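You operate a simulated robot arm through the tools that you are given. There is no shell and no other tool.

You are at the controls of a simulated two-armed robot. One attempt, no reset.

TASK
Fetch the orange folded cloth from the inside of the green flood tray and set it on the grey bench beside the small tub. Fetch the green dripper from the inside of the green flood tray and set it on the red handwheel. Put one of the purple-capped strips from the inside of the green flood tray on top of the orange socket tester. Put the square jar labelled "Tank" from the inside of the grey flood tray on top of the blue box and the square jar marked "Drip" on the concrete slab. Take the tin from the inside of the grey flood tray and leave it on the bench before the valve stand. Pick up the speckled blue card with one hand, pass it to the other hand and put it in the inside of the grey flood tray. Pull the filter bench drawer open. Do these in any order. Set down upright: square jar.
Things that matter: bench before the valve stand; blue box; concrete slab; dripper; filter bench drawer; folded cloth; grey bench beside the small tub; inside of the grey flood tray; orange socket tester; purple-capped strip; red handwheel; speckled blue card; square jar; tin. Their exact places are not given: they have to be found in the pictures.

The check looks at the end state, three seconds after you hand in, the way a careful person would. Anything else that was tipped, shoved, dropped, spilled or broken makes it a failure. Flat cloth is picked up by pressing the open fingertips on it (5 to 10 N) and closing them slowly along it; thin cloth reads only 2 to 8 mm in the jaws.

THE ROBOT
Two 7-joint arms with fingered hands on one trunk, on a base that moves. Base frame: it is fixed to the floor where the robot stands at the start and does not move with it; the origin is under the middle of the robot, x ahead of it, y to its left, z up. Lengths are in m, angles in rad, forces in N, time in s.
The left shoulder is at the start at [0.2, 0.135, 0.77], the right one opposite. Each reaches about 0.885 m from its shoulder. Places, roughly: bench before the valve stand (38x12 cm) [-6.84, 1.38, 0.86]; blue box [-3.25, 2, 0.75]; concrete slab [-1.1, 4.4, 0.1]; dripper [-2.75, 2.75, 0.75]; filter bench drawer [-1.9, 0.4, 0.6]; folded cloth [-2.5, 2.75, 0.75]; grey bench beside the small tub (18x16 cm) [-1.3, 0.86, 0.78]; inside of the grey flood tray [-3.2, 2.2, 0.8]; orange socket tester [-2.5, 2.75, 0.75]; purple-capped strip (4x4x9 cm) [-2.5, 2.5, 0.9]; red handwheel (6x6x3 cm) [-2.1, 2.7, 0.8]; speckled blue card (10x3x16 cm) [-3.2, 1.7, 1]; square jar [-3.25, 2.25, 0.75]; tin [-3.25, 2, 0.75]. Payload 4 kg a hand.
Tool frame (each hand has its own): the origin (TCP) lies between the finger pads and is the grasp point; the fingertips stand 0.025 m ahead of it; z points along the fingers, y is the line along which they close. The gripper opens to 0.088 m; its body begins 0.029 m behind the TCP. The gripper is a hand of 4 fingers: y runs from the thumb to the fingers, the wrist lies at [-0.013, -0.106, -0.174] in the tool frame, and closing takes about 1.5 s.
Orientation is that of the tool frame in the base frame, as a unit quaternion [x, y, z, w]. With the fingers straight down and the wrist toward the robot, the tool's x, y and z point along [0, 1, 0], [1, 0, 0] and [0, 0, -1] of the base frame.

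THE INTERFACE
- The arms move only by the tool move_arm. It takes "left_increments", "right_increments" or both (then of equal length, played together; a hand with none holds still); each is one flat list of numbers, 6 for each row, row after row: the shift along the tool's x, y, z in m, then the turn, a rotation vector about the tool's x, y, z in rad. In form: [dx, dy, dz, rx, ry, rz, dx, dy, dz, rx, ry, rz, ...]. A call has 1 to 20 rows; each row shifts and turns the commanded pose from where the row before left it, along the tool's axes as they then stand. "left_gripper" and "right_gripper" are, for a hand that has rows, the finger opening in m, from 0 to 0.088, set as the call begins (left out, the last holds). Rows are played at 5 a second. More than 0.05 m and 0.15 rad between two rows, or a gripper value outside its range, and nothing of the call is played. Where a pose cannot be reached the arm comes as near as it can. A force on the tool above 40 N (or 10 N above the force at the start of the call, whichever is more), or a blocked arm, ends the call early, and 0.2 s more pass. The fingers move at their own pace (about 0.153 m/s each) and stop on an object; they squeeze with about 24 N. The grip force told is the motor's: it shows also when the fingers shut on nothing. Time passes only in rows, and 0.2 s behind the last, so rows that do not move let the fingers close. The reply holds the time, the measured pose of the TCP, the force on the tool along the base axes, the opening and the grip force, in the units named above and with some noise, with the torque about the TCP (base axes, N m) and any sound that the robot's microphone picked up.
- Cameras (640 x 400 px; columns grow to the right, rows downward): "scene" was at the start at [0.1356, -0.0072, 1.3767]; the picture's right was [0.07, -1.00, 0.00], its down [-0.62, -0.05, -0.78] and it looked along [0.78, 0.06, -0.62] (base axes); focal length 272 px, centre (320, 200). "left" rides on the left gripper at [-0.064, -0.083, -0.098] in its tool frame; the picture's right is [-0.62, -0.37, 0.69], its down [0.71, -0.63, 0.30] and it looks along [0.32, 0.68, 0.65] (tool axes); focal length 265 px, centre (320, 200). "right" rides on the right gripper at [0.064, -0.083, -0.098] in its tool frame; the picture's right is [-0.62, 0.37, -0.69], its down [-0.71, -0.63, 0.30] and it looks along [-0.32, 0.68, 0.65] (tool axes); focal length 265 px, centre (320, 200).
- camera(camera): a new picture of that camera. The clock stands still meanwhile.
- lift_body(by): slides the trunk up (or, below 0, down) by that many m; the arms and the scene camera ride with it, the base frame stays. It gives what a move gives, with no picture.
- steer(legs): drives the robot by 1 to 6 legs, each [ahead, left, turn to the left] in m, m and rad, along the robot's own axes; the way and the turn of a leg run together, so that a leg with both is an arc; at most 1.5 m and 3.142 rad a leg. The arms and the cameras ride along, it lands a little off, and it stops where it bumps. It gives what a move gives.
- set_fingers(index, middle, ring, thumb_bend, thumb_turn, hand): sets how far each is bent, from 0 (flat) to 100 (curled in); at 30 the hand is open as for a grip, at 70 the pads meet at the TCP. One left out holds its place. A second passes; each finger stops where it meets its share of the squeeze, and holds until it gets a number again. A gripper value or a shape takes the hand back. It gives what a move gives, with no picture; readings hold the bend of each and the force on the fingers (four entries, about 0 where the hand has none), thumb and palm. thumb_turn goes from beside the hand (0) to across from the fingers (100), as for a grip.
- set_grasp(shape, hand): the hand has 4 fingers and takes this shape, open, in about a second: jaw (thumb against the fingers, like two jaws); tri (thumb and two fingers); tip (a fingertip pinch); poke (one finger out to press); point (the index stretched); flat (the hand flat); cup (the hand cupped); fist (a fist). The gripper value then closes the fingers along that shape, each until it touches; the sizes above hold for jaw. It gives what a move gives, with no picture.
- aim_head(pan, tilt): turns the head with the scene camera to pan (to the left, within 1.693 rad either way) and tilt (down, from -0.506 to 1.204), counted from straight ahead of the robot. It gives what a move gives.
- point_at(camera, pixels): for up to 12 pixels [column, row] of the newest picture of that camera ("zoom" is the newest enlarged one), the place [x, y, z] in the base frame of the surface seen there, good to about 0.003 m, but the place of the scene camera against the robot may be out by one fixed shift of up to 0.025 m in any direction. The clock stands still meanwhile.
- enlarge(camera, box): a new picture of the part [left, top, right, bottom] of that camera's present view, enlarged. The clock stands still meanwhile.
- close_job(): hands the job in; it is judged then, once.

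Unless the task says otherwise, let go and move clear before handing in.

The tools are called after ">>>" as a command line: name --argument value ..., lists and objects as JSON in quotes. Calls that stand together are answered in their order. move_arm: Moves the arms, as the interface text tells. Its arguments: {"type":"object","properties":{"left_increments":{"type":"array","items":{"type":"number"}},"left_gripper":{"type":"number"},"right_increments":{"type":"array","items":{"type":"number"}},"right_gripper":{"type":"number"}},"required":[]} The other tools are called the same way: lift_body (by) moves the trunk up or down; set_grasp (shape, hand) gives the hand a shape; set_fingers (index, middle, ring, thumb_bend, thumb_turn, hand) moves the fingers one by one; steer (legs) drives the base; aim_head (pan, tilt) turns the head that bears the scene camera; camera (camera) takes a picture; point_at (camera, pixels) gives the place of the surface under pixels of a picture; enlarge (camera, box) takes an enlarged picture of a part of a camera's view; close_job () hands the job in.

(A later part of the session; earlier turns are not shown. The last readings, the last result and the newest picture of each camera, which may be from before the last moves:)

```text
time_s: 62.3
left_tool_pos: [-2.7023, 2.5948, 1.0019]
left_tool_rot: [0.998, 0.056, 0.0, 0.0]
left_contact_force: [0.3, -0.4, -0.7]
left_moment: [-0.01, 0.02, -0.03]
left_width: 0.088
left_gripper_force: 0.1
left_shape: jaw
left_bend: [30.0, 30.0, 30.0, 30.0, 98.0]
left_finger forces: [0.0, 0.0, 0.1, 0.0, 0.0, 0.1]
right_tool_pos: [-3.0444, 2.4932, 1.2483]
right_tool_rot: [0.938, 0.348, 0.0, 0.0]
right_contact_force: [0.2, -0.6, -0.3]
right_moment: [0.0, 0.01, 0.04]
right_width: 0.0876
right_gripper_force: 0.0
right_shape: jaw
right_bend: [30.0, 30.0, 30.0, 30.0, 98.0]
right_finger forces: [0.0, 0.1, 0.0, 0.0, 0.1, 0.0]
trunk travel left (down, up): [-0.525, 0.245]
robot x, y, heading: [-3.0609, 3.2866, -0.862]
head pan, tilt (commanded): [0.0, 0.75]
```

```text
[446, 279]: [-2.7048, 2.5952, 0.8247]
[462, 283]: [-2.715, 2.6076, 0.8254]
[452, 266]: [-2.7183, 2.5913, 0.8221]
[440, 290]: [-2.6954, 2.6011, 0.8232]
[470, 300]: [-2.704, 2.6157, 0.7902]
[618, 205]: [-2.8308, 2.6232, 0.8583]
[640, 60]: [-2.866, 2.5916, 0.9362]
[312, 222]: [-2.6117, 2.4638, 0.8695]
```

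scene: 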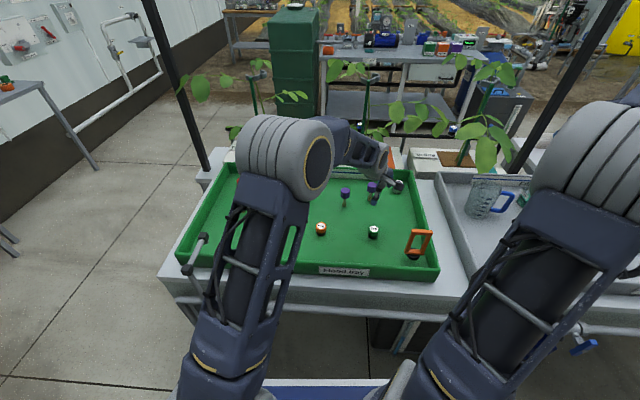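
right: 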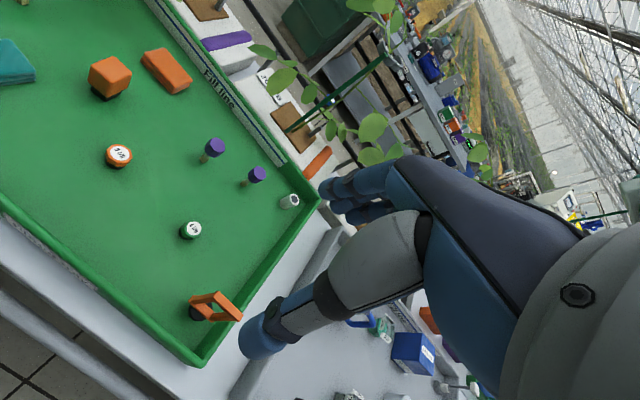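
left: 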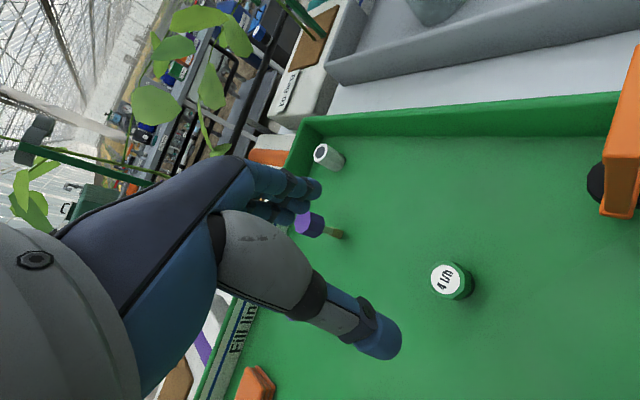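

The dripper's centre is within 6 mm of the hand's axis, so I correct and descend with the fingers open to just above the tray floor.

>>> move_arm --left_increments '[-0.0046, -0.0036, 0.02, 0, 0, 0, 0, 0, 0.04, 0, 0, 0, 0, 0, 0.04, 0, 0, 0, 0, 0, 0.04, 0, 0, 0, 0, 0, 0.02, 0, 0, 0, 0, 0, 0.012, 0, 0, 0, 0, 0, 0.01, 0, 0, 0, 0, 0, 0, 0, 0, 0]'

>>> camera --camera "left"

```text
time_s: 64.1
left_tool_pos: [-2.7086, 2.599, 0.8205]
left_tool_rot: [0.998, 0.056, 0.0, 0.0]
left_contact_force: [-0.2, 0.2, -1.1]
left_moment: [0.0, 0.02, -0.03]
left_width: 0.0877
left_gripper_force: 0.1
left_shape: jaw
left_bend: [30.0, 30.0, 30.0, 30.0, 98.0]
left_finger forces: [0.1, 0.0, 0.0, 0.1, 0.0, 0.0]
right_tool_pos: [-3.0445, 2.4925, 1.2499]
right_tool_rot: [0.938, 0.347, 0.001, 0.0]
right_contact_force: [-0.5, -0.2, -0.5]
right_moment: [0.01, 0.0, 0.02]
right_width: 0.0876
right_gripper_force: 0.0
right_shape: jaw
right_bend: [30.0, 30.0, 30.0, 30.0, 98.0]
right_finger forces: [0.0, 0.1, 0.0, 0.0, 0.1, 0.0]
trunk travel left (down, up): [-0.525, 0.245]
robot x, y, heading: [-3.0555, 3.2837, -0.858]
head pan, tilt (commanded): [0.0, 0.75]
```

```text
taken
```

left: 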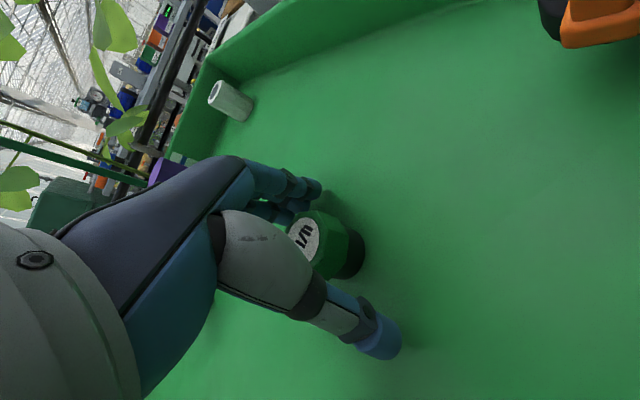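

The dripper sits between thumb and fingers (around 320,245). I close the hand on it.

>>> move_arm --left_increments '[0, 0, 0, 0, 0, 0, 0, 0, 0, 0, 0, 0, 0, 0, 0, 0, 0, 0, 0, 0, 0, 0, 0, 0, 0, 0, 0, 0, 0, 0, 0, 0, 0, 0, 0, 0, 0, 0, 0, 0, 0, 0, 0, 0, 0, 0, 0, 0]' --left_gripper 0.0

>>> camera --camera "left"

```text
time_s: 65.9
left_tool_pos: [-2.7084, 2.5978, 0.8192]
left_tool_rot: [0.998, 0.056, 0.0, 0.001]
left_contact_force: [-0.5, -0.4, -0.4]
left_moment: [0.01, 0.03, 0.03]
left_width: 0.0251
left_gripper_force: 23.8
left_shape: jaw
left_bend: [74.0, 54.0, 60.0, 75.0, 100.0]
left_finger forces: [11.1, 8.7, 0.6, 0.1, 19.5, 0.0]
right_tool_pos: [-3.0445, 2.4921, 1.2508]
right_tool_rot: [0.938, 0.348, 0.0, 0.0]
right_contact_force: [-1.2, 0.0, -0.1]
right_moment: [-0.03, 0.01, -0.01]
right_width: 0.0877
right_gripper_force: 0.0
right_shape: jaw
right_bend: [30.0, 30.0, 30.0, 30.0, 98.0]
right_finger forces: [0.0, 0.1, 0.1, 0.1, 0.0, 0.1]
trunk travel left (down, up): [-0.525, 0.245]
robot x, y, heading: [-3.0584, 3.283, -0.86]
head pan, tilt (commanded): [0.0, 0.75]
```

```text
taken
```

left: 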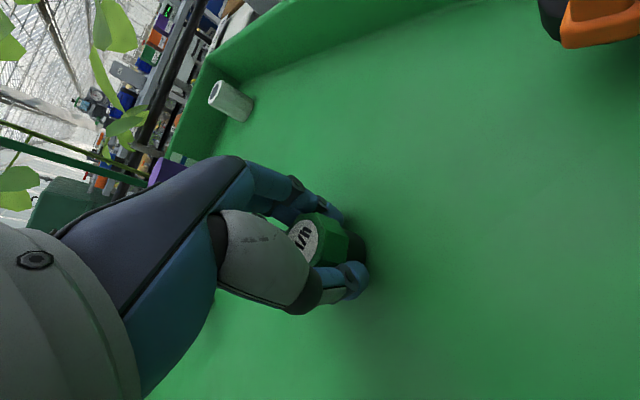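

The grip holds at 25 mm with the dripper upright (label visible at 302,238). I lift it straight up and then look at the leaves near the handwheel before travelling.

>>> move_arm --left_increments '[0, 0, -0.03, 0, 0, 0, 0, 0, -0.045, 0, 0, 0, 0, 0, -0.045, 0, 0, 0, 0, 0, -0.045, 0, 0, 0, 0, 0, -0.02, 0, 0, 0, 0, 0, 0, 0, 0, -0.15, 0, 0, 0, 0, 0, -0.15, 0, 0, 0, 0, 0, -0.15, 0, 0, 0, 0, 0, -0.15, 0, 0, 0, 0, 0, 0]'

>>> camera --camera "scene"

>>> enlarge --camera "scene" --box '[170, 60, 330, 220]'

```text
time_s: 68.1
left_tool_pos: [-2.7087, 2.5997, 1.0059]
left_tool_rot: [0.937, 0.348, 0.0, 0.0]
left_contact_force: [-0.2, -0.9, -0.6]
left_moment: [-0.03, -0.02, 0.01]
left_width: 0.025
left_gripper_force: 24.3
left_shape: jaw
left_bend: [74.0, 54.0, 62.0, 76.0, 100.0]
left_finger forces: [11.2, 8.4, 1.7, 0.0, 20.3, 0.0]
right_tool_pos: [-3.0444, 2.4927, 1.25]
right_tool_rot: [0.937, 0.348, 0.0, 0.0]
right_contact_force: [0.7, -0.7, -0.1]
right_moment: [0.01, -0.01, -0.01]
right_width: 0.0875
right_gripper_force: 0.0
right_shape: jaw
right_bend: [30.0, 30.0, 30.0, 30.0, 98.0]
right_finger forces: [0.1, 0.1, 0.0, 0.0, 0.1, 0.0]
trunk travel left (down, up): [-0.525, 0.245]
robot x, y, heading: [-3.0527, 3.2834, -0.857]
head pan, tilt (commanded): [0.0, 0.75]
```

```text
taken
```

scene: 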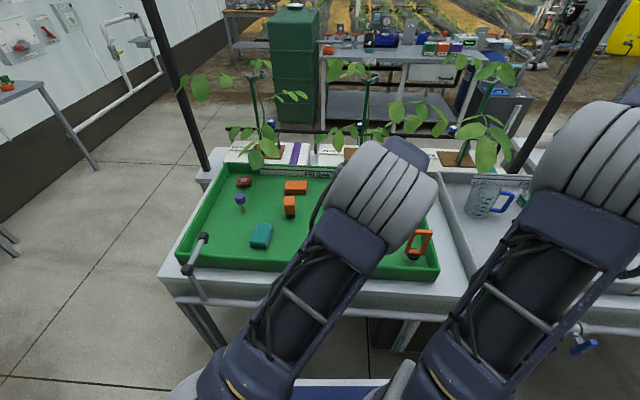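

```text
2.50 times, centred on (250, 140) of scene
```

zoom: 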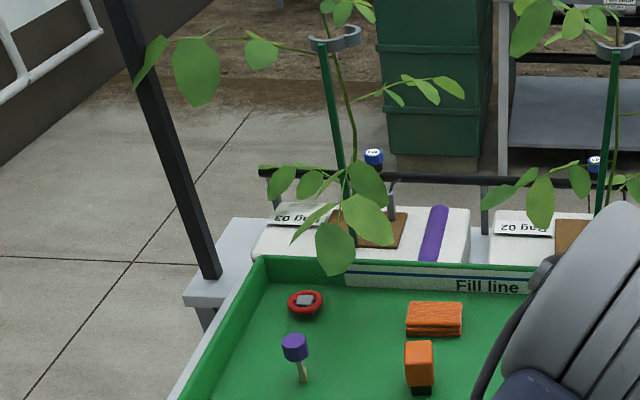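

A low leaf of plant 03 hangs near the handwheel (zoom 335,250). I measure the leaves and tray walls.

>>> point_at --camera "zoom" --pixels '[[335, 250], [338, 270], [365, 218], [318, 218], [280, 182], [310, 182], [195, 85], [305, 300], [262, 265], [345, 262], [250, 290], [440, 90]]'

```text
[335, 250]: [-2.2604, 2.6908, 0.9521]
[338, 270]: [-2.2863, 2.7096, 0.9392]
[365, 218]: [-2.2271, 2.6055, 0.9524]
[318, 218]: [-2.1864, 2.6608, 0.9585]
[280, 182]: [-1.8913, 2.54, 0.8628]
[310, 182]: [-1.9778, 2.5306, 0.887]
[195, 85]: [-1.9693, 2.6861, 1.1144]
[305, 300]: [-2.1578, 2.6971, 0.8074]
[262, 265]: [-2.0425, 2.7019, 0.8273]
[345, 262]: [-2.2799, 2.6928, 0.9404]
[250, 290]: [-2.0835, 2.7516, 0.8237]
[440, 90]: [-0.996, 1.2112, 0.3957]
```

Several leaves hang over the wheel's surroundings at z ≈ 0.94-0.96. I measure the exact outline of the two closest leaves.

>>> point_at --camera "zoom" --pixels '[[296, 239], [302, 230], [328, 210], [320, 235], [352, 240], [333, 228], [322, 258], [350, 255], [340, 195], [390, 235], [300, 182], [365, 180]]'

>>> enlarge --camera "scene" --box '[220, 110, 290, 190]'

```text
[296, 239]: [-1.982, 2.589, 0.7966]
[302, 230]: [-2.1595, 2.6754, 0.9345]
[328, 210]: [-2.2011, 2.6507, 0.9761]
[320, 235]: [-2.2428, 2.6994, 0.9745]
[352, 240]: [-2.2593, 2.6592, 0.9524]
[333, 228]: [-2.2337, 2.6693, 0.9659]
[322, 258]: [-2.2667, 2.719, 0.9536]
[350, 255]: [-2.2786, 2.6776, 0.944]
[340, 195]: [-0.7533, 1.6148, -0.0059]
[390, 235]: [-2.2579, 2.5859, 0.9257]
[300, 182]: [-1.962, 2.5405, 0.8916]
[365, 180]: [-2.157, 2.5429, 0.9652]
```

```text
5.00 times, centred on (255, 150) of scene
```

zoom: 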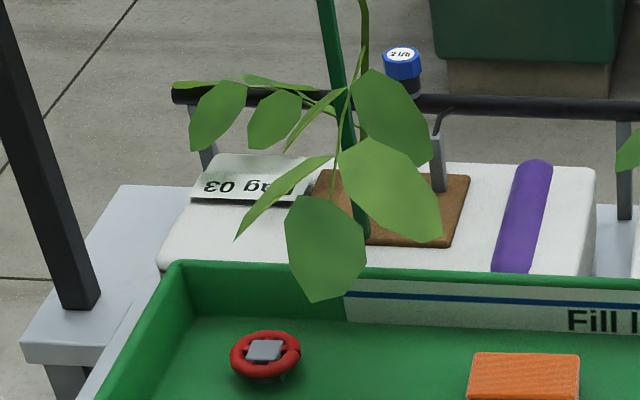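

The leaf tip hangs only about 3 cm beside the handwheel at z ≈ 0.94, so a vertical hand won't fit there; I need a grasp tilted sideways. I set the dripper back down on the tray floor slightly to the left, to regrasp it tilted.

>>> move_arm --left_increments '[0.03, 0, 0, 0, 0, 0, 0, 0, 0.045, 0, 0, 0, 0, 0, 0.045, 0, 0, 0, 0, 0, 0.045, 0, 0, 0, 0, 0, 0.03, 0, 0, 0, 0, 0, 0.012, 0, 0, 0, 0, 0, 0.008, 0, 0, 0, 0, 0, 0, 0, 0, 0]'

```text
time_s: 69.9
left_tool_pos: [-2.6841, 2.6176, 0.819]
left_tool_rot: [0.938, 0.348, 0.0, 0.001]
left_contact_force: [0.0, 1.2, 1.7]
left_moment: [0.0, 0.01, 0.0]
left_width: 0.0249
left_gripper_force: 24.0
left_shape: jaw
left_bend: [74.0, 54.0, 62.0, 76.0, 100.0]
left_finger forces: [11.5, 8.8, 1.7, 0.0, 20.3, 0.1]
right_tool_pos: [-3.0444, 2.4918, 1.2489]
right_tool_rot: [0.938, 0.348, -0.001, 0.0]
right_contact_force: [-0.5, 0.1, 0.0]
right_moment: [0.0, -0.01, 0.02]
right_width: 0.0876
right_gripper_force: 0.0
right_shape: jaw
right_bend: [30.0, 30.0, 30.0, 30.0, 98.0]
right_finger forces: [0.1, 0.0, 0.0, 0.0, 0.1, 0.1]
trunk travel left (down, up): [-0.525, 0.245]
robot x, y, heading: [-3.0543, 3.2876, -0.862]
head pan, tilt (commanded): [0.0, 0.75]
```

The dripper touches the floor (1.7 N up). I open the hand and rise.

>>> move_arm --left_increments '[0, 0, 0, 0, 0, 0, 0, 0, 0, 0, 0, 0, 0, 0, 0, 0, 0, 0, 0, 0, 0, 0, 0, 0, 0, 0, 0, 0, 0, 0, 0, 0, -0.03, 0, 0, 0, 0, 0, -0.045, 0, 0, 0, 0, 0, -0.045, 0, 0, 0, 0, 0, -0.045, 0, 0, 0]' --left_gripper 0.088

>>> set_grasp --shape "tri" --hand "left"

>>> camera --camera "left"

```text
time_s: 71.9
left_tool_pos: [-2.6862, 2.6175, 0.9835]
left_tool_rot: [0.937, 0.348, 0.0, 0.0]
left_contact_force: [-0.4, 0.7, 0.5]
left_moment: [0.0, 0.07, 0.01]
left_width: 0.0876
left_gripper_force: 0.1
left_shape: jaw
left_bend: [30.0, 30.0, 30.0, 30.0, 98.0]
left_finger forces: [0.0, 0.0, 0.0, 0.0, 0.0, 0.0]
right_tool_pos: [-3.0435, 2.4928, 1.2507]
right_tool_rot: [0.937, 0.348, 0.0, 0.0]
right_contact_force: [-0.4, -0.4, -0.4]
right_moment: [0.01, 0.03, 0.02]
right_width: 0.0876
right_gripper_force: 0.0
right_shape: jaw
right_bend: [30.0, 30.0, 30.0, 30.0, 98.0]
right_finger forces: [0.0, 0.0, 0.0, 0.0, 0.0, 0.0]
trunk travel left (down, up): [-0.525, 0.245]
robot x, y, heading: [-3.0546, 3.2863, -0.863]
head pan, tilt (commanded): [0.0, 0.75]
```

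```text
time_s: 72.8
left_tool_pos: [-2.6868, 2.6168, 0.9845]
left_tool_rot: [0.937, 0.348, -0.001, 0.0]
left_contact_force: [0.5, 0.0, -0.3]
left_moment: [0.0, -0.02, -0.01]
left_width: 0.0874
left_gripper_force: 0.1
left_shape: tri
left_bend: [30.0, 30.0, 99.0, 30.0, 98.0]
left_finger forces: [0.1, 0.1, 0.1, 0.0, 0.0, 0.1]
right_tool_pos: [-3.045, 2.4926, 1.2501]
right_tool_rot: [0.937, 0.348, 0.0, -0.001]
right_contact_force: [-0.3, 0.3, -0.4]
right_moment: [0.01, -0.03, 0.02]
right_width: 0.0877
right_gripper_force: 0.0
right_shape: jaw
right_bend: [30.0, 30.0, 30.0, 30.0, 98.0]
right_finger forces: [0.0, 0.1, 0.1, 0.0, 0.1, 0.0]
trunk travel left (down, up): [-0.525, 0.245]
robot x, y, heading: [-3.0567, 3.2851, -0.863]
head pan, tilt (commanded): [0.0, 0.75]
```

```text
taken
```

left: 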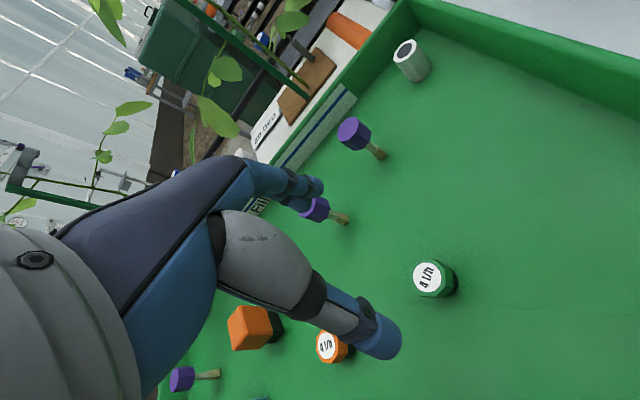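

The dripper stands upright at (432,280), and the tri shape has curled the ring finger on the far (+x) side away. I measure the dripper's place and then tilt the hand.

>>> point_at --camera "left" --pixels '[[426, 278], [440, 262], [414, 288], [445, 285], [452, 290], [330, 348], [317, 210], [350, 130]]'

>>> enlarge --camera "left" --box '[390, 240, 480, 310]'

>>> move_arm --left_increments '[0, 0, 0, 0, -0.15, 0, 0, 0, 0, 0, -0.15, 0, 0, 0, 0, 0, -0.15, 0, 0, 0, 0, 0, -0.15, 0, 0, 0, 0, 0, -0.15, 0, 0, 0, 0, 0, -0.15, 0, 0, 0, 0, 0, 0, 0]'

>>> camera --camera "left"

>>> camera --camera "scene"

```text
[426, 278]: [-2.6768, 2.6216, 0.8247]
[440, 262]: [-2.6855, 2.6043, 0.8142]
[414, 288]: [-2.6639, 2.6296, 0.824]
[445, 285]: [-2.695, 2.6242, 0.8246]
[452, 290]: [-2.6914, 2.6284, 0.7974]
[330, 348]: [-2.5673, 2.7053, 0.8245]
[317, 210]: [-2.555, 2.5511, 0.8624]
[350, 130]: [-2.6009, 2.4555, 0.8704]
```

```text
5.71 times, centred on (435, 275) of left
```

zoom: 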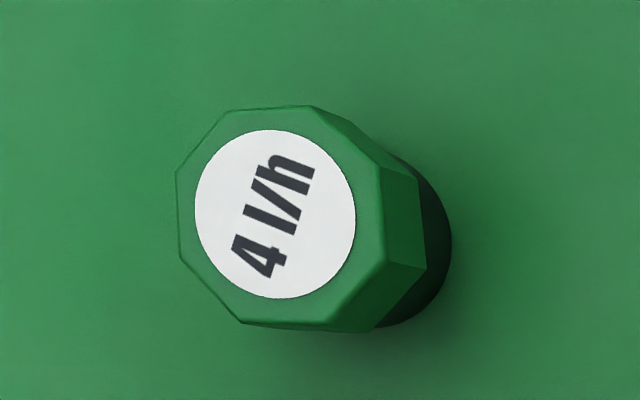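

```text
time_s: 74.4
left_tool_pos: [-2.6852, 2.6193, 0.9852]
left_tool_rot: [0.844, 0.313, -0.408, 0.151]
left_contact_force: [-0.8, -0.8, 0.2]
left_moment: [0.01, 0.02, 0.01]
left_width: 0.0878
left_gripper_force: 0.0
left_shape: tri
left_bend: [30.0, 30.0, 99.0, 30.0, 98.0]
left_finger forces: [0.0, 0.0, 0.0, 0.0, 0.0, 0.0]
right_tool_pos: [-3.0443, 2.4925, 1.2501]
right_tool_rot: [0.938, 0.348, 0.0, 0.0]
right_contact_force: [-0.9, 0.5, 0.8]
right_moment: [0.0, 0.02, 0.01]
right_width: 0.0875
right_gripper_force: 0.2
right_shape: jaw
right_bend: [30.0, 30.0, 30.0, 30.0, 98.0]
right_finger forces: [0.1, 0.1, 0.0, 0.1, 0.0, 0.1]
trunk travel left (down, up): [-0.525, 0.245]
robot x, y, heading: [-3.0543, 3.2855, -0.86]
head pan, tilt (commanded): [0.0, 0.75]
```

```text
taken
```

left: 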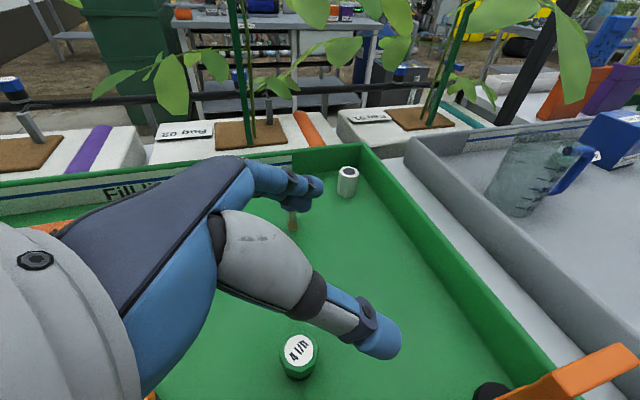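

```text
taken
```

scene: 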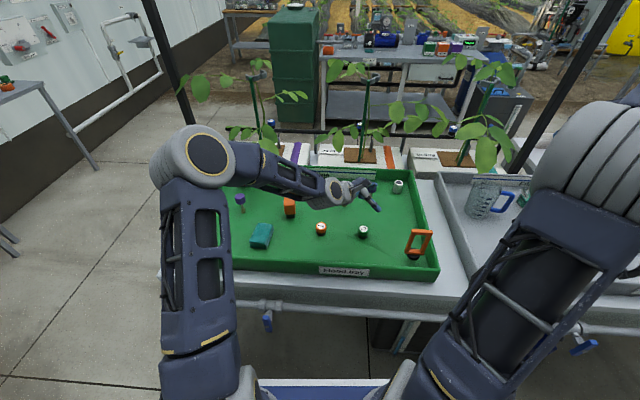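

The tilted pose is reached. I check the forearm height so that descending does not hit the tester or the strips.

>>> point_at --camera "scene" --pixels '[[205, 155], [240, 165], [265, 178], [290, 185], [310, 190], [335, 190], [355, 190], [370, 200], [190, 185], [230, 185]]'

>>> point_at --camera "left" --pixels '[[299, 349], [300, 372], [285, 345], [315, 352], [348, 180], [292, 220]]'

```text
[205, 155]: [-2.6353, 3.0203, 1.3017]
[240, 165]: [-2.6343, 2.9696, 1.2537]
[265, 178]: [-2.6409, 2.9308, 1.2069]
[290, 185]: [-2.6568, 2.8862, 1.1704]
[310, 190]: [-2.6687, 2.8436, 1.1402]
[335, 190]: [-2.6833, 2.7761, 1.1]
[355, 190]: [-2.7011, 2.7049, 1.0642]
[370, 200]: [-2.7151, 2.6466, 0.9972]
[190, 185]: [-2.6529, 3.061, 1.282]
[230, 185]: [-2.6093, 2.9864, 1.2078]
```

```text
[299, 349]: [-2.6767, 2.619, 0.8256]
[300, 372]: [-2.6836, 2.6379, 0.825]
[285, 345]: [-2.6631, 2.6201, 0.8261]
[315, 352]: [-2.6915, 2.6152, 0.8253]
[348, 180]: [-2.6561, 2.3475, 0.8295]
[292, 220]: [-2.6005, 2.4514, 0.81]
```

The forearm is well above everything (1.1-1.3 m). I centre over the dripper at [-2.677, 2.619] and lower the tilted hand.

>>> move_arm --left_increments '[0.0087, 0.0057, -0.0109, 0, 0, 0, 0.0313, 0, 0.0249, 0, 0, 0, 0.0313, 0, 0.0249, 0, 0, 0, 0.0313, 0, 0.0249, 0, 0, 0, 0.0157, 0, 0.0124, 0, 0, 0, 0.0117, 0, 0.0093, 0, 0, 0, 0.0055, 0, 0.0044, 0, 0, 0, 0, 0, 0, 0, 0, 0]'

>>> camera --camera "left"

>>> camera --camera "scene"

```text
time_s: 76.2
left_tool_pos: [-2.6715, 2.6244, 0.8237]
left_tool_rot: [0.845, 0.313, -0.407, 0.151]
left_contact_force: [-0.3, -0.4, 0.5]
left_moment: [-0.02, -0.01, -0.01]
left_width: 0.0877
left_gripper_force: 0.1
left_shape: tri
left_bend: [30.0, 30.0, 99.0, 30.0, 98.0]
left_finger forces: [0.0, 0.1, 0.1, 0.0, 0.0, 0.1]
right_tool_pos: [-3.0441, 2.492, 1.2503]
right_tool_rot: [0.937, 0.348, 0.0, 0.0]
right_contact_force: [0.0, 0.0, 0.2]
right_moment: [0.0, 0.0, -0.04]
right_width: 0.0876
right_gripper_force: 0.1
right_shape: jaw
right_bend: [30.0, 30.0, 30.0, 30.0, 98.0]
right_finger forces: [0.0, 0.0, 0.0, 0.1, 0.0, 0.0]
trunk travel left (down, up): [-0.525, 0.245]
robot x, y, heading: [-3.0562, 3.2836, -0.858]
head pan, tilt (commanded): [0.0, 0.75]
```

```text
taken
```

left: 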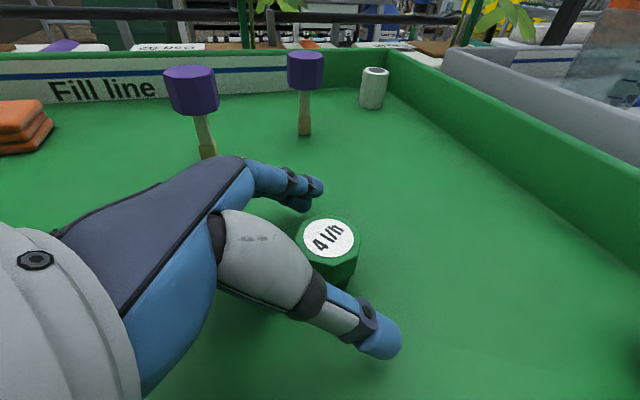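

```text
taken
```

scene: 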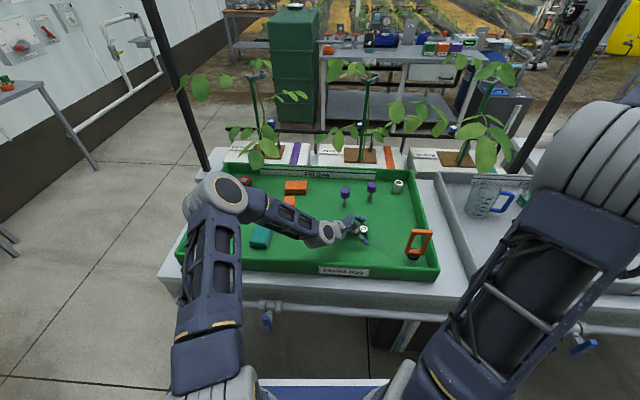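

The dripper lies between the two fingers and thumb. I lower another 5 mm and close.

>>> move_arm --left_increments '[0.0039, 0, 0.0031, 0, 0, 0, 0, 0, 0, 0, 0, 0]'

>>> move_arm --left_increments '[0, 0, 0, 0, 0, 0, 0, 0, 0, 0, 0, 0, 0, 0, 0, 0, 0, 0, 0, 0, 0, 0, 0, 0, 0, 0, 0, 0, 0, 0, 0, 0, 0, 0, 0, 0, 0, 0, 0, 0, 0, 0, 0, 0, 0, 0, 0, 0]' --left_gripper 0.0

>>> camera --camera "left"

```text
time_s: 76.8
left_tool_pos: [-2.6724, 2.623, 0.8176]
left_tool_rot: [0.844, 0.314, -0.407, 0.151]
left_contact_force: [0.1, -0.2, 0.1]
left_moment: [-0.01, 0.0, -0.01]
left_width: 0.0879
left_gripper_force: 0.1
left_shape: tri
left_bend: [30.0, 30.0, 99.0, 30.0, 98.0]
left_finger forces: [0.0, 0.0, 0.0, 0.0, 0.0, 0.0]
right_tool_pos: [-3.0451, 2.493, 1.2502]
right_tool_rot: [0.938, 0.347, 0.0, 0.0]
right_contact_force: [0.9, -1.2, 0.3]
right_moment: [0.01, 0.01, 0.02]
right_width: 0.0875
right_gripper_force: 0.1
right_shape: jaw
right_bend: [30.0, 30.0, 30.0, 30.0, 98.0]
right_finger forces: [0.1, 0.0, 0.0, 0.0, 0.1, 0.1]
trunk travel left (down, up): [-0.525, 0.245]
robot x, y, heading: [-3.0571, 3.2802, -0.86]
head pan, tilt (commanded): [0.0, 0.75]
```

```text
time_s: 78.6
left_tool_pos: [-2.671, 2.6231, 0.8179]
left_tool_rot: [0.844, 0.314, -0.407, 0.151]
left_contact_force: [0.2, 0.5, 0.3]
left_moment: [0.0, 0.01, -0.01]
left_width: 0.0262
left_gripper_force: 23.2
left_shape: tri
left_bend: [74.0, 54.0, 100.0, 75.0, 100.0]
left_finger forces: [11.0, 9.8, 0.0, 0.0, 18.3, 0.0]
right_tool_pos: [-3.0446, 2.4937, 1.2506]
right_tool_rot: [0.938, 0.348, -0.001, 0.0]
right_contact_force: [-0.1, -0.4, -0.4]
right_moment: [0.01, 0.02, -0.04]
right_width: 0.0875
right_gripper_force: 0.0
right_shape: jaw
right_bend: [30.0, 30.0, 30.0, 30.0, 98.0]
right_finger forces: [0.0, 0.1, 0.0, 0.0, 0.0, 0.0]
trunk travel left (down, up): [-0.525, 0.245]
robot x, y, heading: [-3.0581, 3.2861, -0.858]
head pan, tilt (commanded): [0.0, 0.75]
```

```text
taken
```

left: 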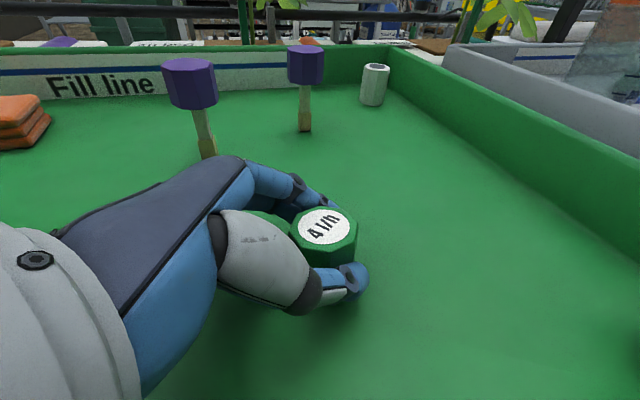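

The grip reads 26 mm with the label level at (325,228). I lift and carry it to the left along the near side of the tray to test whether the wheel can be reached from here.

>>> move_arm --left_increments '[-0.0313, 0, -0.0249, 0, 0, 0, -0.0313, 0, -0.0249, 0, 0, 0, -0.0313, 0, -0.0249, 0, 0, 0, -0.0313, 0, -0.0249, 0, 0, 0, 0.0277, 0.0045, -0.0348, 0, 0, 0, 0.0277, 0.0045, -0.0348, 0, 0, 0, 0.0277, 0.0045, -0.0348, 0, 0, 0, 0.0277, 0.0045, -0.0348, 0, 0, 0, 0.0277, 0.0045, -0.0348, 0, 0, 0, 0.0277, 0.0045, -0.0348, 0, 0, 0, 0.0277, 0.0045, -0.0348, 0, 0, 0, 0.0277, 0.0045, -0.0348, 0, 0, 0, 0.0277, 0.0045, -0.0348, 0, 0, 0, 0.0277, 0.0045, -0.0348, 0, 0, 0, 0.0277, 0.0045, -0.0348, 0, 0, 0, 0, 0, 0, 0, 0, 0]'

>>> camera --camera "left"

>>> camera --camera "scene"

```text
time_s: 82.0
left_tool_pos: [-2.2675, 2.9036, 0.9791]
left_tool_rot: [0.844, 0.314, -0.407, 0.151]
left_contact_force: [0.0, -0.8, -0.7]
left_moment: [0.02, 0.01, 0.02]
left_width: 0.0264
left_gripper_force: 23.8
left_shape: tri
left_bend: [74.0, 55.0, 100.0, 76.0, 100.0]
left_finger forces: [11.0, 9.5, 0.0, 0.0, 19.2, 0.1]
right_tool_pos: [-3.0443, 2.4922, 1.2494]
right_tool_rot: [0.937, 0.348, 0.0, 0.001]
right_contact_force: [0.2, -0.2, 0.7]
right_moment: [0.0, 0.03, -0.01]
right_width: 0.0873
right_gripper_force: 0.1
right_shape: jaw
right_bend: [30.0, 30.0, 30.0, 30.0, 98.0]
right_finger forces: [0.0, 0.0, 0.1, 0.0, 0.0, 0.0]
trunk travel left (down, up): [-0.525, 0.245]
robot x, y, heading: [-3.0562, 3.2854, -0.859]
head pan, tilt (commanded): [0.0, 0.75]
```

```text
taken
```

left: 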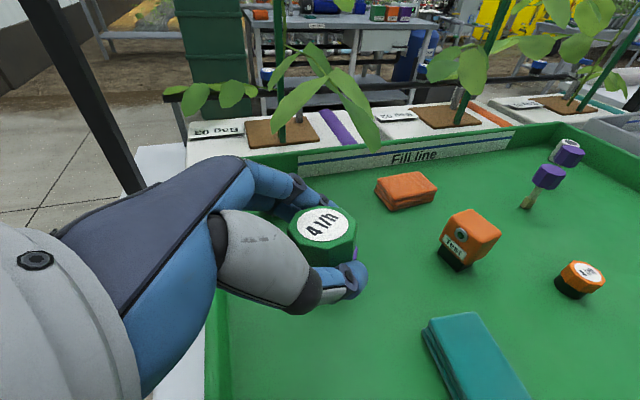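

```text
taken
```

scene: 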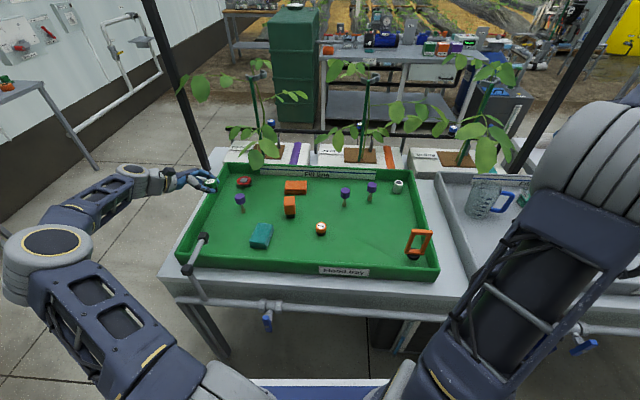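

The arm reached it exactly. I measure the handwheel, tray walls and leaves from this closer left-hand view.

>>> point_at --camera "left" --pixels '[[218, 300], [214, 350], [300, 152], [450, 140], [340, 90], [372, 130], [315, 65], [270, 110], [295, 110], [400, 180], [468, 225], [230, 380]]'

>>> enlarge --camera "scene" --box '[130, 130, 290, 230]'

>>> point_at --camera "zoom" --pixels '[[455, 207], [432, 208], [478, 208], [455, 196], [455, 220], [425, 110], [500, 130], [330, 225], [375, 215], [300, 260], [290, 290]]'

```text
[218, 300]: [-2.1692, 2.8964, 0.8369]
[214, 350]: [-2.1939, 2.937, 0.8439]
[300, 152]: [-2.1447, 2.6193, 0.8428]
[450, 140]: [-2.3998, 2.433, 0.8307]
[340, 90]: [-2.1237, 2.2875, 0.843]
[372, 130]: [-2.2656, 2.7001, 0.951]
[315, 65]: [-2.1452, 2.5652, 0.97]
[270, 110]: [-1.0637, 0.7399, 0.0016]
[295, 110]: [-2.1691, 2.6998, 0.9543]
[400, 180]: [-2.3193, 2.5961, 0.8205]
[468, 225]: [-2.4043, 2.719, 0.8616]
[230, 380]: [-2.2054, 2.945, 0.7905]
```

```text
4.00 times, centred on (210, 180) of scene
```

zoom: 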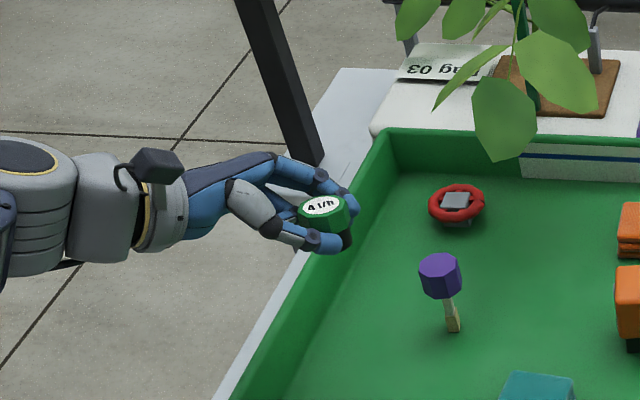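

```text
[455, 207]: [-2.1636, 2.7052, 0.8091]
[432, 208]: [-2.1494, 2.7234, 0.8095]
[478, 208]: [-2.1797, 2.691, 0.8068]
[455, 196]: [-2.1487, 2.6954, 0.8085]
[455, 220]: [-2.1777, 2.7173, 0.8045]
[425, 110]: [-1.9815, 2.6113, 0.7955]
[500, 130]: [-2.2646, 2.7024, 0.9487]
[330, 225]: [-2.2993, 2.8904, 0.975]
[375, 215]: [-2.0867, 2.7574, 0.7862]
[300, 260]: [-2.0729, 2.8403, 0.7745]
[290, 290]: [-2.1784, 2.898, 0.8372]
```

The wheel's centre is about [-2.151, 2.716], top 0.814, the tray wall top is 0.843 and a leaf tip is at z ≈ 0.94 just right of the wheel. I go out left, slightly down, and forward beside the wheel.

>>> point_at --camera "left" --pixels '[[325, 224], [305, 215], [345, 235], [322, 212]]'

>>> move_arm --left_increments '[0.0249, 0, -0.0313, 0, 0, 0, 0.0211, 0, 0.0168, 0, 0, 0, 0.0211, 0, 0.0168, 0, 0, 0, 0, 0.036, 0, 0, 0, 0, 0, 0.036, 0, 0, 0, 0, 0, 0.036, 0, 0, 0, 0, 0, 0.036, 0, 0, 0, 0, 0, 0.036, 0, 0, 0, 0, 0, 0.038, 0, 0, 0, 0, 0, 0, 0, 0, 0, 0]'

>>> camera --camera "left"

>>> enlarge --camera "scene" --box '[150, 120, 310, 220]'

```text
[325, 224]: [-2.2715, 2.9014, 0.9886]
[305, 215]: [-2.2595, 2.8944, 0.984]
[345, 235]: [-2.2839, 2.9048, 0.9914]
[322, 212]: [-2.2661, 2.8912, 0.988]
```

```text
time_s: 84.2
left_tool_pos: [-2.2126, 2.8459, 0.9107]
left_tool_rot: [0.845, 0.313, -0.407, 0.151]
left_contact_force: [0.4, -0.4, -0.3]
left_moment: [0.01, 0.0, -0.01]
left_width: 0.0266
left_gripper_force: 24.1
left_shape: tri
left_bend: [74.0, 55.0, 100.0, 76.0, 100.0]
left_finger forces: [11.0, 9.4, 0.0, 0.0, 19.2, 0.0]
left hand out of reach, approached as far as the arm can: row 5, 6, 7, 8, 9
right_tool_pos: [-3.0447, 2.4923, 1.2505]
right_tool_rot: [0.938, 0.348, 0.0, 0.0]
right_contact_force: [-0.3, 1.0, -0.1]
right_moment: [0.01, 0.01, -0.01]
right_width: 0.0877
right_gripper_force: 0.0
right_shape: jaw
right_bend: [30.0, 30.0, 30.0, 30.0, 98.0]
right_finger forces: [0.0, 0.0, 0.0, 0.1, 0.1, 0.0]
trunk travel left (down, up): [-0.525, 0.245]
robot x, y, heading: [-3.0527, 3.2854, -0.855]
head pan, tilt (commanded): [0.0, 0.75]
```

```text
taken
```

left: 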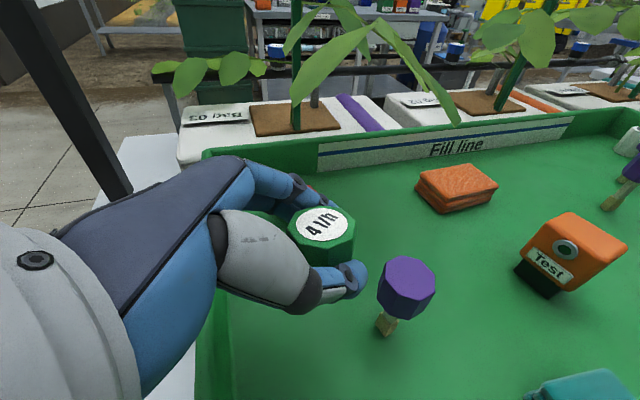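

```text
4.00 times, centred on (230, 170) of scene
```

zoom: 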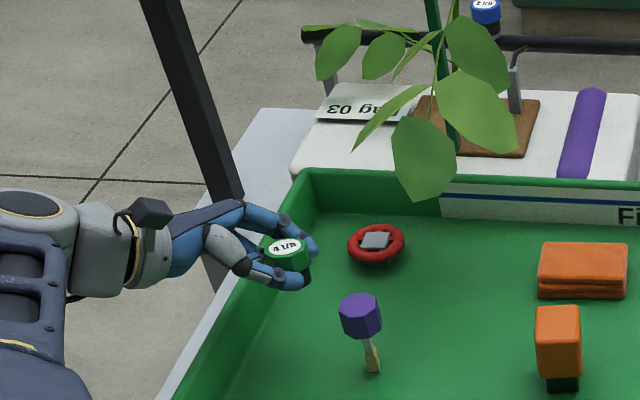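

The arm ran out of reach about 14 cm short of the wheel. I measure the clearance between my base and the bench pipe, to see if I can strafe left and move a little closer.

>>> camera --camera "scene"

>>> aim_head --pan 0.0 --tilt 1.2

>>> camera --camera "scene"

>>> point_at --camera "scene" --pixels '[[320, 200], [320, 240], [320, 170], [230, 160], [320, 150], [320, 130], [270, 140], [320, 280]]'

```text
taken
```

scene: 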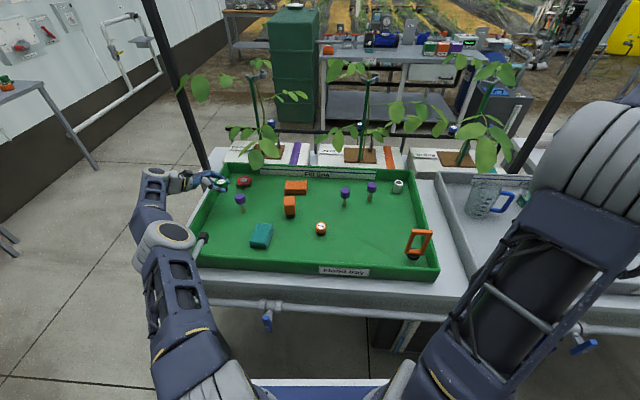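

```text
time_s: 85.1
left_tool_pos: [-2.2121, 2.8451, 0.9103]
left_tool_rot: [0.844, 0.314, -0.407, 0.151]
left_contact_force: [0.2, -0.2, -0.3]
left_moment: [-0.03, 0.02, 0.0]
left_width: 0.0261
left_gripper_force: 24.0
left_shape: tri
left_bend: [74.0, 55.0, 100.0, 76.0, 100.0]
left_finger forces: [11.0, 9.4, 0.0, 0.0, 19.3, 0.0]
right_tool_pos: [-3.0446, 2.4921, 1.2498]
right_tool_rot: [0.938, 0.348, 0.0, -0.001]
right_contact_force: [-0.6, 0.4, 0.2]
right_moment: [0.02, -0.01, -0.02]
right_width: 0.0874
right_gripper_force: 0.0
right_shape: jaw
right_bend: [30.0, 30.0, 30.0, 30.0, 98.0]
right_finger forces: [0.0, 0.1, 0.0, 0.0, 0.1, 0.0]
trunk travel left (down, up): [-0.525, 0.245]
robot x, y, heading: [-3.0578, 3.2851, -0.857]
head pan, tilt (commanded): [0.0, 1.201]
```

```text
taken
```

scene: 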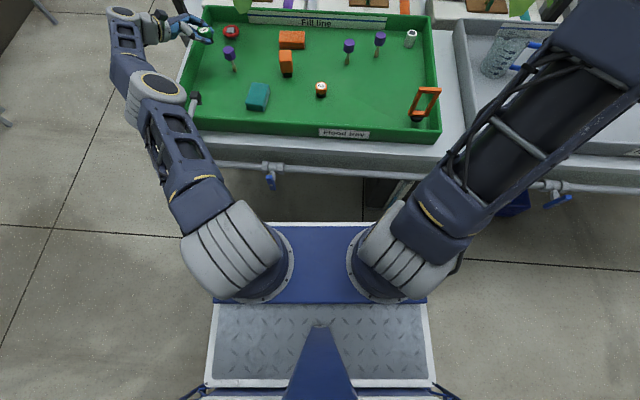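

```text
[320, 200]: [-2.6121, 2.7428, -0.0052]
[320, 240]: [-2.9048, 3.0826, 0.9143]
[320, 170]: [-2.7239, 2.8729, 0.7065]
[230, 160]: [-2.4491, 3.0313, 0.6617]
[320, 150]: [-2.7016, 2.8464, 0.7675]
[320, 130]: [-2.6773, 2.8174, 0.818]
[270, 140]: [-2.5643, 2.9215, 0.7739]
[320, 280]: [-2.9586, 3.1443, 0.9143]
```

The pipe is about 0.53 m ahead of my centre and my base front about 0.29 m, so 0.1 m forward is safe. I drive 0.1 ahead and 0.2 left with the hand staying above the tray wall.

>>> steer --legs '[[0, 0.2, 0], [0.1, 0, 0]]'

>>> camera --camera "scene"

>>> camera --camera "left"

```text
time_s: 87.4
left_tool_pos: [-1.9962, 2.8992, 0.9113]
left_tool_rot: [0.845, 0.313, -0.407, 0.152]
left_contact_force: [-0.1, 0.2, -0.5]
left_moment: [0.04, 0.0, -0.02]
left_width: 0.0265
left_gripper_force: 24.1
left_shape: tri
left_bend: [74.0, 55.0, 100.0, 76.0, 100.0]
left_finger forces: [11.1, 9.4, 0.0, 0.1, 19.3, 0.0]
right_tool_pos: [-2.8284, 2.546, 1.2513]
right_tool_rot: [0.938, 0.348, 0.0, 0.001]
right_contact_force: [-0.1, 0.8, 0.2]
right_moment: [0.0, 0.0, -0.03]
right_width: 0.0877
right_gripper_force: 0.0
right_shape: jaw
right_bend: [30.0, 30.0, 30.0, 30.0, 98.0]
right_finger forces: [0.1, 0.0, 0.0, 0.0, 0.1, 0.0]
trunk travel left (down, up): [-0.525, 0.245]
robot x, y, heading: [-2.8365, 3.3395, -0.864]
head pan, tilt (commanded): [0.0, 1.201]
```

```text
taken
```

scene: 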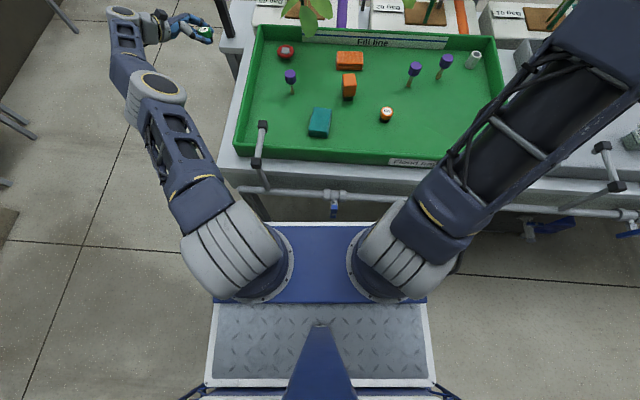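

```text
taken
```

left: 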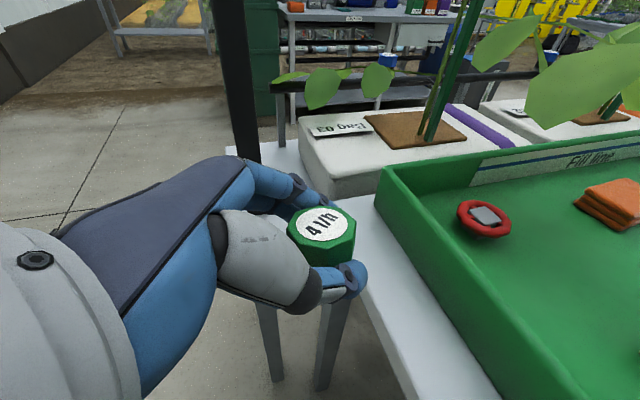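

The wheel is now clearly visible at (484,217) with the leaf behind/above at (580,80). I measure them.

>>> point_at --camera "left" --pixels '[[484, 215], [466, 225], [502, 228], [480, 203], [462, 210], [508, 215], [530, 105], [560, 125], [600, 60], [480, 60], [322, 225], [400, 190]]'

>>> enlarge --camera "left" --box '[380, 130, 620, 280]'

```text
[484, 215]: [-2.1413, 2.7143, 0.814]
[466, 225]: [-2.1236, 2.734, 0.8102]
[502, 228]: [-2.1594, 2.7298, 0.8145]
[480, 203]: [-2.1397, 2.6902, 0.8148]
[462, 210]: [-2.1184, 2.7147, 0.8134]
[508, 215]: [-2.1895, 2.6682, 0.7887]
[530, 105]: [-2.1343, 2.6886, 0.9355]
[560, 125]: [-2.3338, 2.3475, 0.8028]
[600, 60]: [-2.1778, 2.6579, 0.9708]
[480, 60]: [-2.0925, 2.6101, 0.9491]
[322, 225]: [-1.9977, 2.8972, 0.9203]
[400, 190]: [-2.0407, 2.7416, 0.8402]
```

```text
2.67 times, centred on (500, 205) of left
```

zoom: 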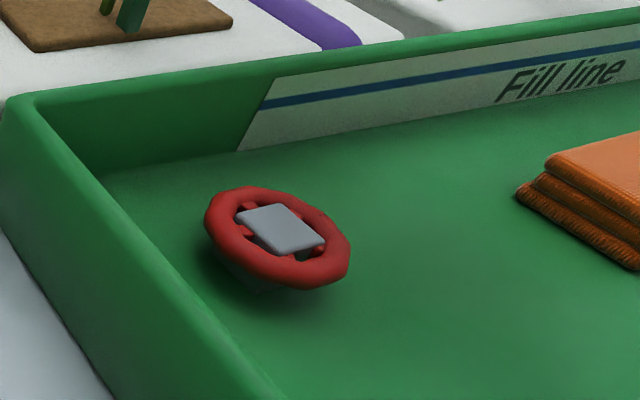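

The wheel hub is at [-2.142, 2.713, 0.814]. I move the dripper in from the left over the tray wall, dropping gradually, to hover about 2 cm above the hub.

>>> move_arm --left_increments '[-0.0249, 0.0118, 0.0313, 0, 0, 0, -0.0249, 0.0118, 0.0313, 0, 0, 0, -0.0249, 0.0118, 0.0313, 0, 0, 0, -0.0249, 0.0118, 0.0313, 0, 0, 0, -0.0002, 0, 0.0356, 0, 0, 0, -0.0022, 0, 0.0238, 0, 0, 0, -0.0061, 0, 0.0207, 0, 0, 0, 0, 0, 0, 0, 0, 0]'

>>> camera --camera "left"

>>> aim_head --pan 0.3 --tilt 0.75

>>> camera --camera "scene"

```text
time_s: 89.2
left_tool_pos: [-2.1381, 2.7152, 0.868]
left_tool_rot: [0.844, 0.313, -0.408, 0.151]
left_contact_force: [0.3, -0.2, 0.1]
left_moment: [0.0, 0.01, -0.01]
left_width: 0.0264
left_gripper_force: 23.9
left_shape: tri
left_bend: [74.0, 55.0, 100.0, 76.0, 100.0]
left_finger forces: [11.0, 9.2, 0.0, 0.0, 19.5, 0.0]
right_tool_pos: [-2.8287, 2.5469, 1.2501]
right_tool_rot: [0.938, 0.347, 0.0, 0.0]
right_contact_force: [-0.2, 0.1, 0.6]
right_moment: [0.0, 0.03, 0.0]
right_width: 0.0876
right_gripper_force: 0.0
right_shape: jaw
right_bend: [30.0, 30.0, 30.0, 30.0, 98.0]
right_finger forces: [0.0, 0.0, 0.0, 0.1, 0.1, 0.1]
trunk travel left (down, up): [-0.525, 0.245]
robot x, y, heading: [-2.8399, 3.3404, -0.859]
head pan, tilt (commanded): [0.0, 1.201]
```

```text
taken
```

left: 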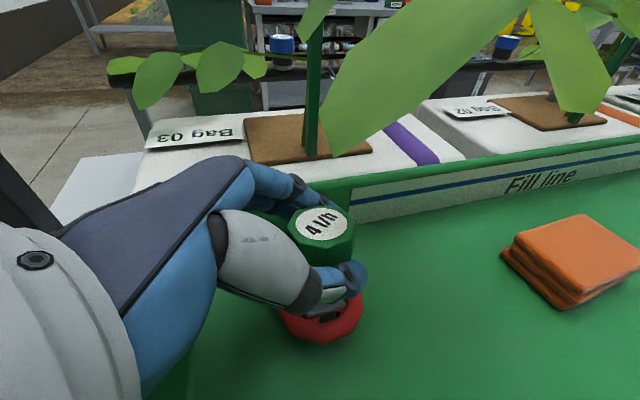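

```text
time_s: 90.1
left_tool_pos: [-2.1386, 2.7144, 0.8686]
left_tool_rot: [0.845, 0.313, -0.407, 0.151]
left_contact_force: [0.7, -0.1, 0.2]
left_moment: [0.02, -0.01, 0.0]
left_width: 0.0263
left_gripper_force: 23.7
left_shape: tri
left_bend: [74.0, 55.0, 100.0, 76.0, 100.0]
left_finger forces: [11.0, 9.4, 0.0, 0.0, 19.4, 0.0]
right_tool_pos: [-2.828, 2.5474, 1.2503]
right_tool_rot: [0.938, 0.348, 0.001, 0.0]
right_contact_force: [-0.6, -0.1, 0.6]
right_moment: [-0.01, -0.01, 0.03]
right_width: 0.088
right_gripper_force: 0.1
right_shape: jaw
right_bend: [30.0, 30.0, 30.0, 30.0, 98.0]
right_finger forces: [0.1, 0.0, 0.0, 0.0, 0.0, 0.0]
trunk travel left (down, up): [-0.525, 0.245]
robot x, y, heading: [-2.8391, 3.3438, -0.86]
head pan, tilt (commanded): [0.3, 0.75]
```

```text
taken
```

scene: 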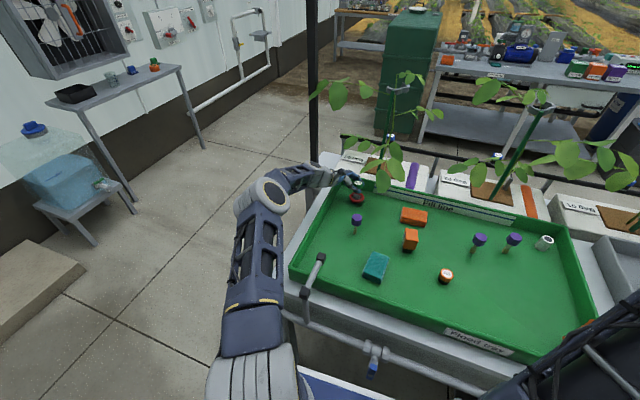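

The dripper hovers over the wheel (ring visible at 322,318). I verify the ring position under it before lowering.

>>> point_at --camera "left" --pixels '[[287, 318], [359, 315], [322, 336], [325, 316], [322, 224], [340, 130], [352, 100], [330, 150]]'

>>> enlarge --camera "left" --box '[240, 170, 440, 360]'

>>> enlarge --camera "scene" --box '[310, 140, 410, 220]'

```text
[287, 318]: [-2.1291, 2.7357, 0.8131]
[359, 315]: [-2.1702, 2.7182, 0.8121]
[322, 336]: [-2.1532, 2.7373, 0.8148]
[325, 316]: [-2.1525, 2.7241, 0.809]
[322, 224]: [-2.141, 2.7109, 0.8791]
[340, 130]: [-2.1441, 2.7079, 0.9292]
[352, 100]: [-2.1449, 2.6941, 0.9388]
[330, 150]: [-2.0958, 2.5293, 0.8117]
```

```text
2.11 times, centred on (340, 265) of left
```

zoom: 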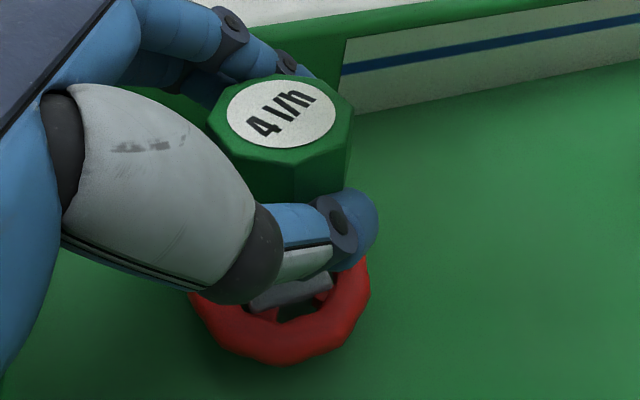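

```text
5.00 times, centred on (360, 180) of scene
```

zoom: 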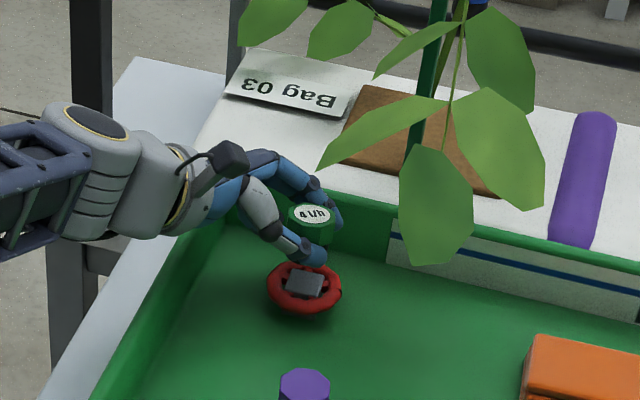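

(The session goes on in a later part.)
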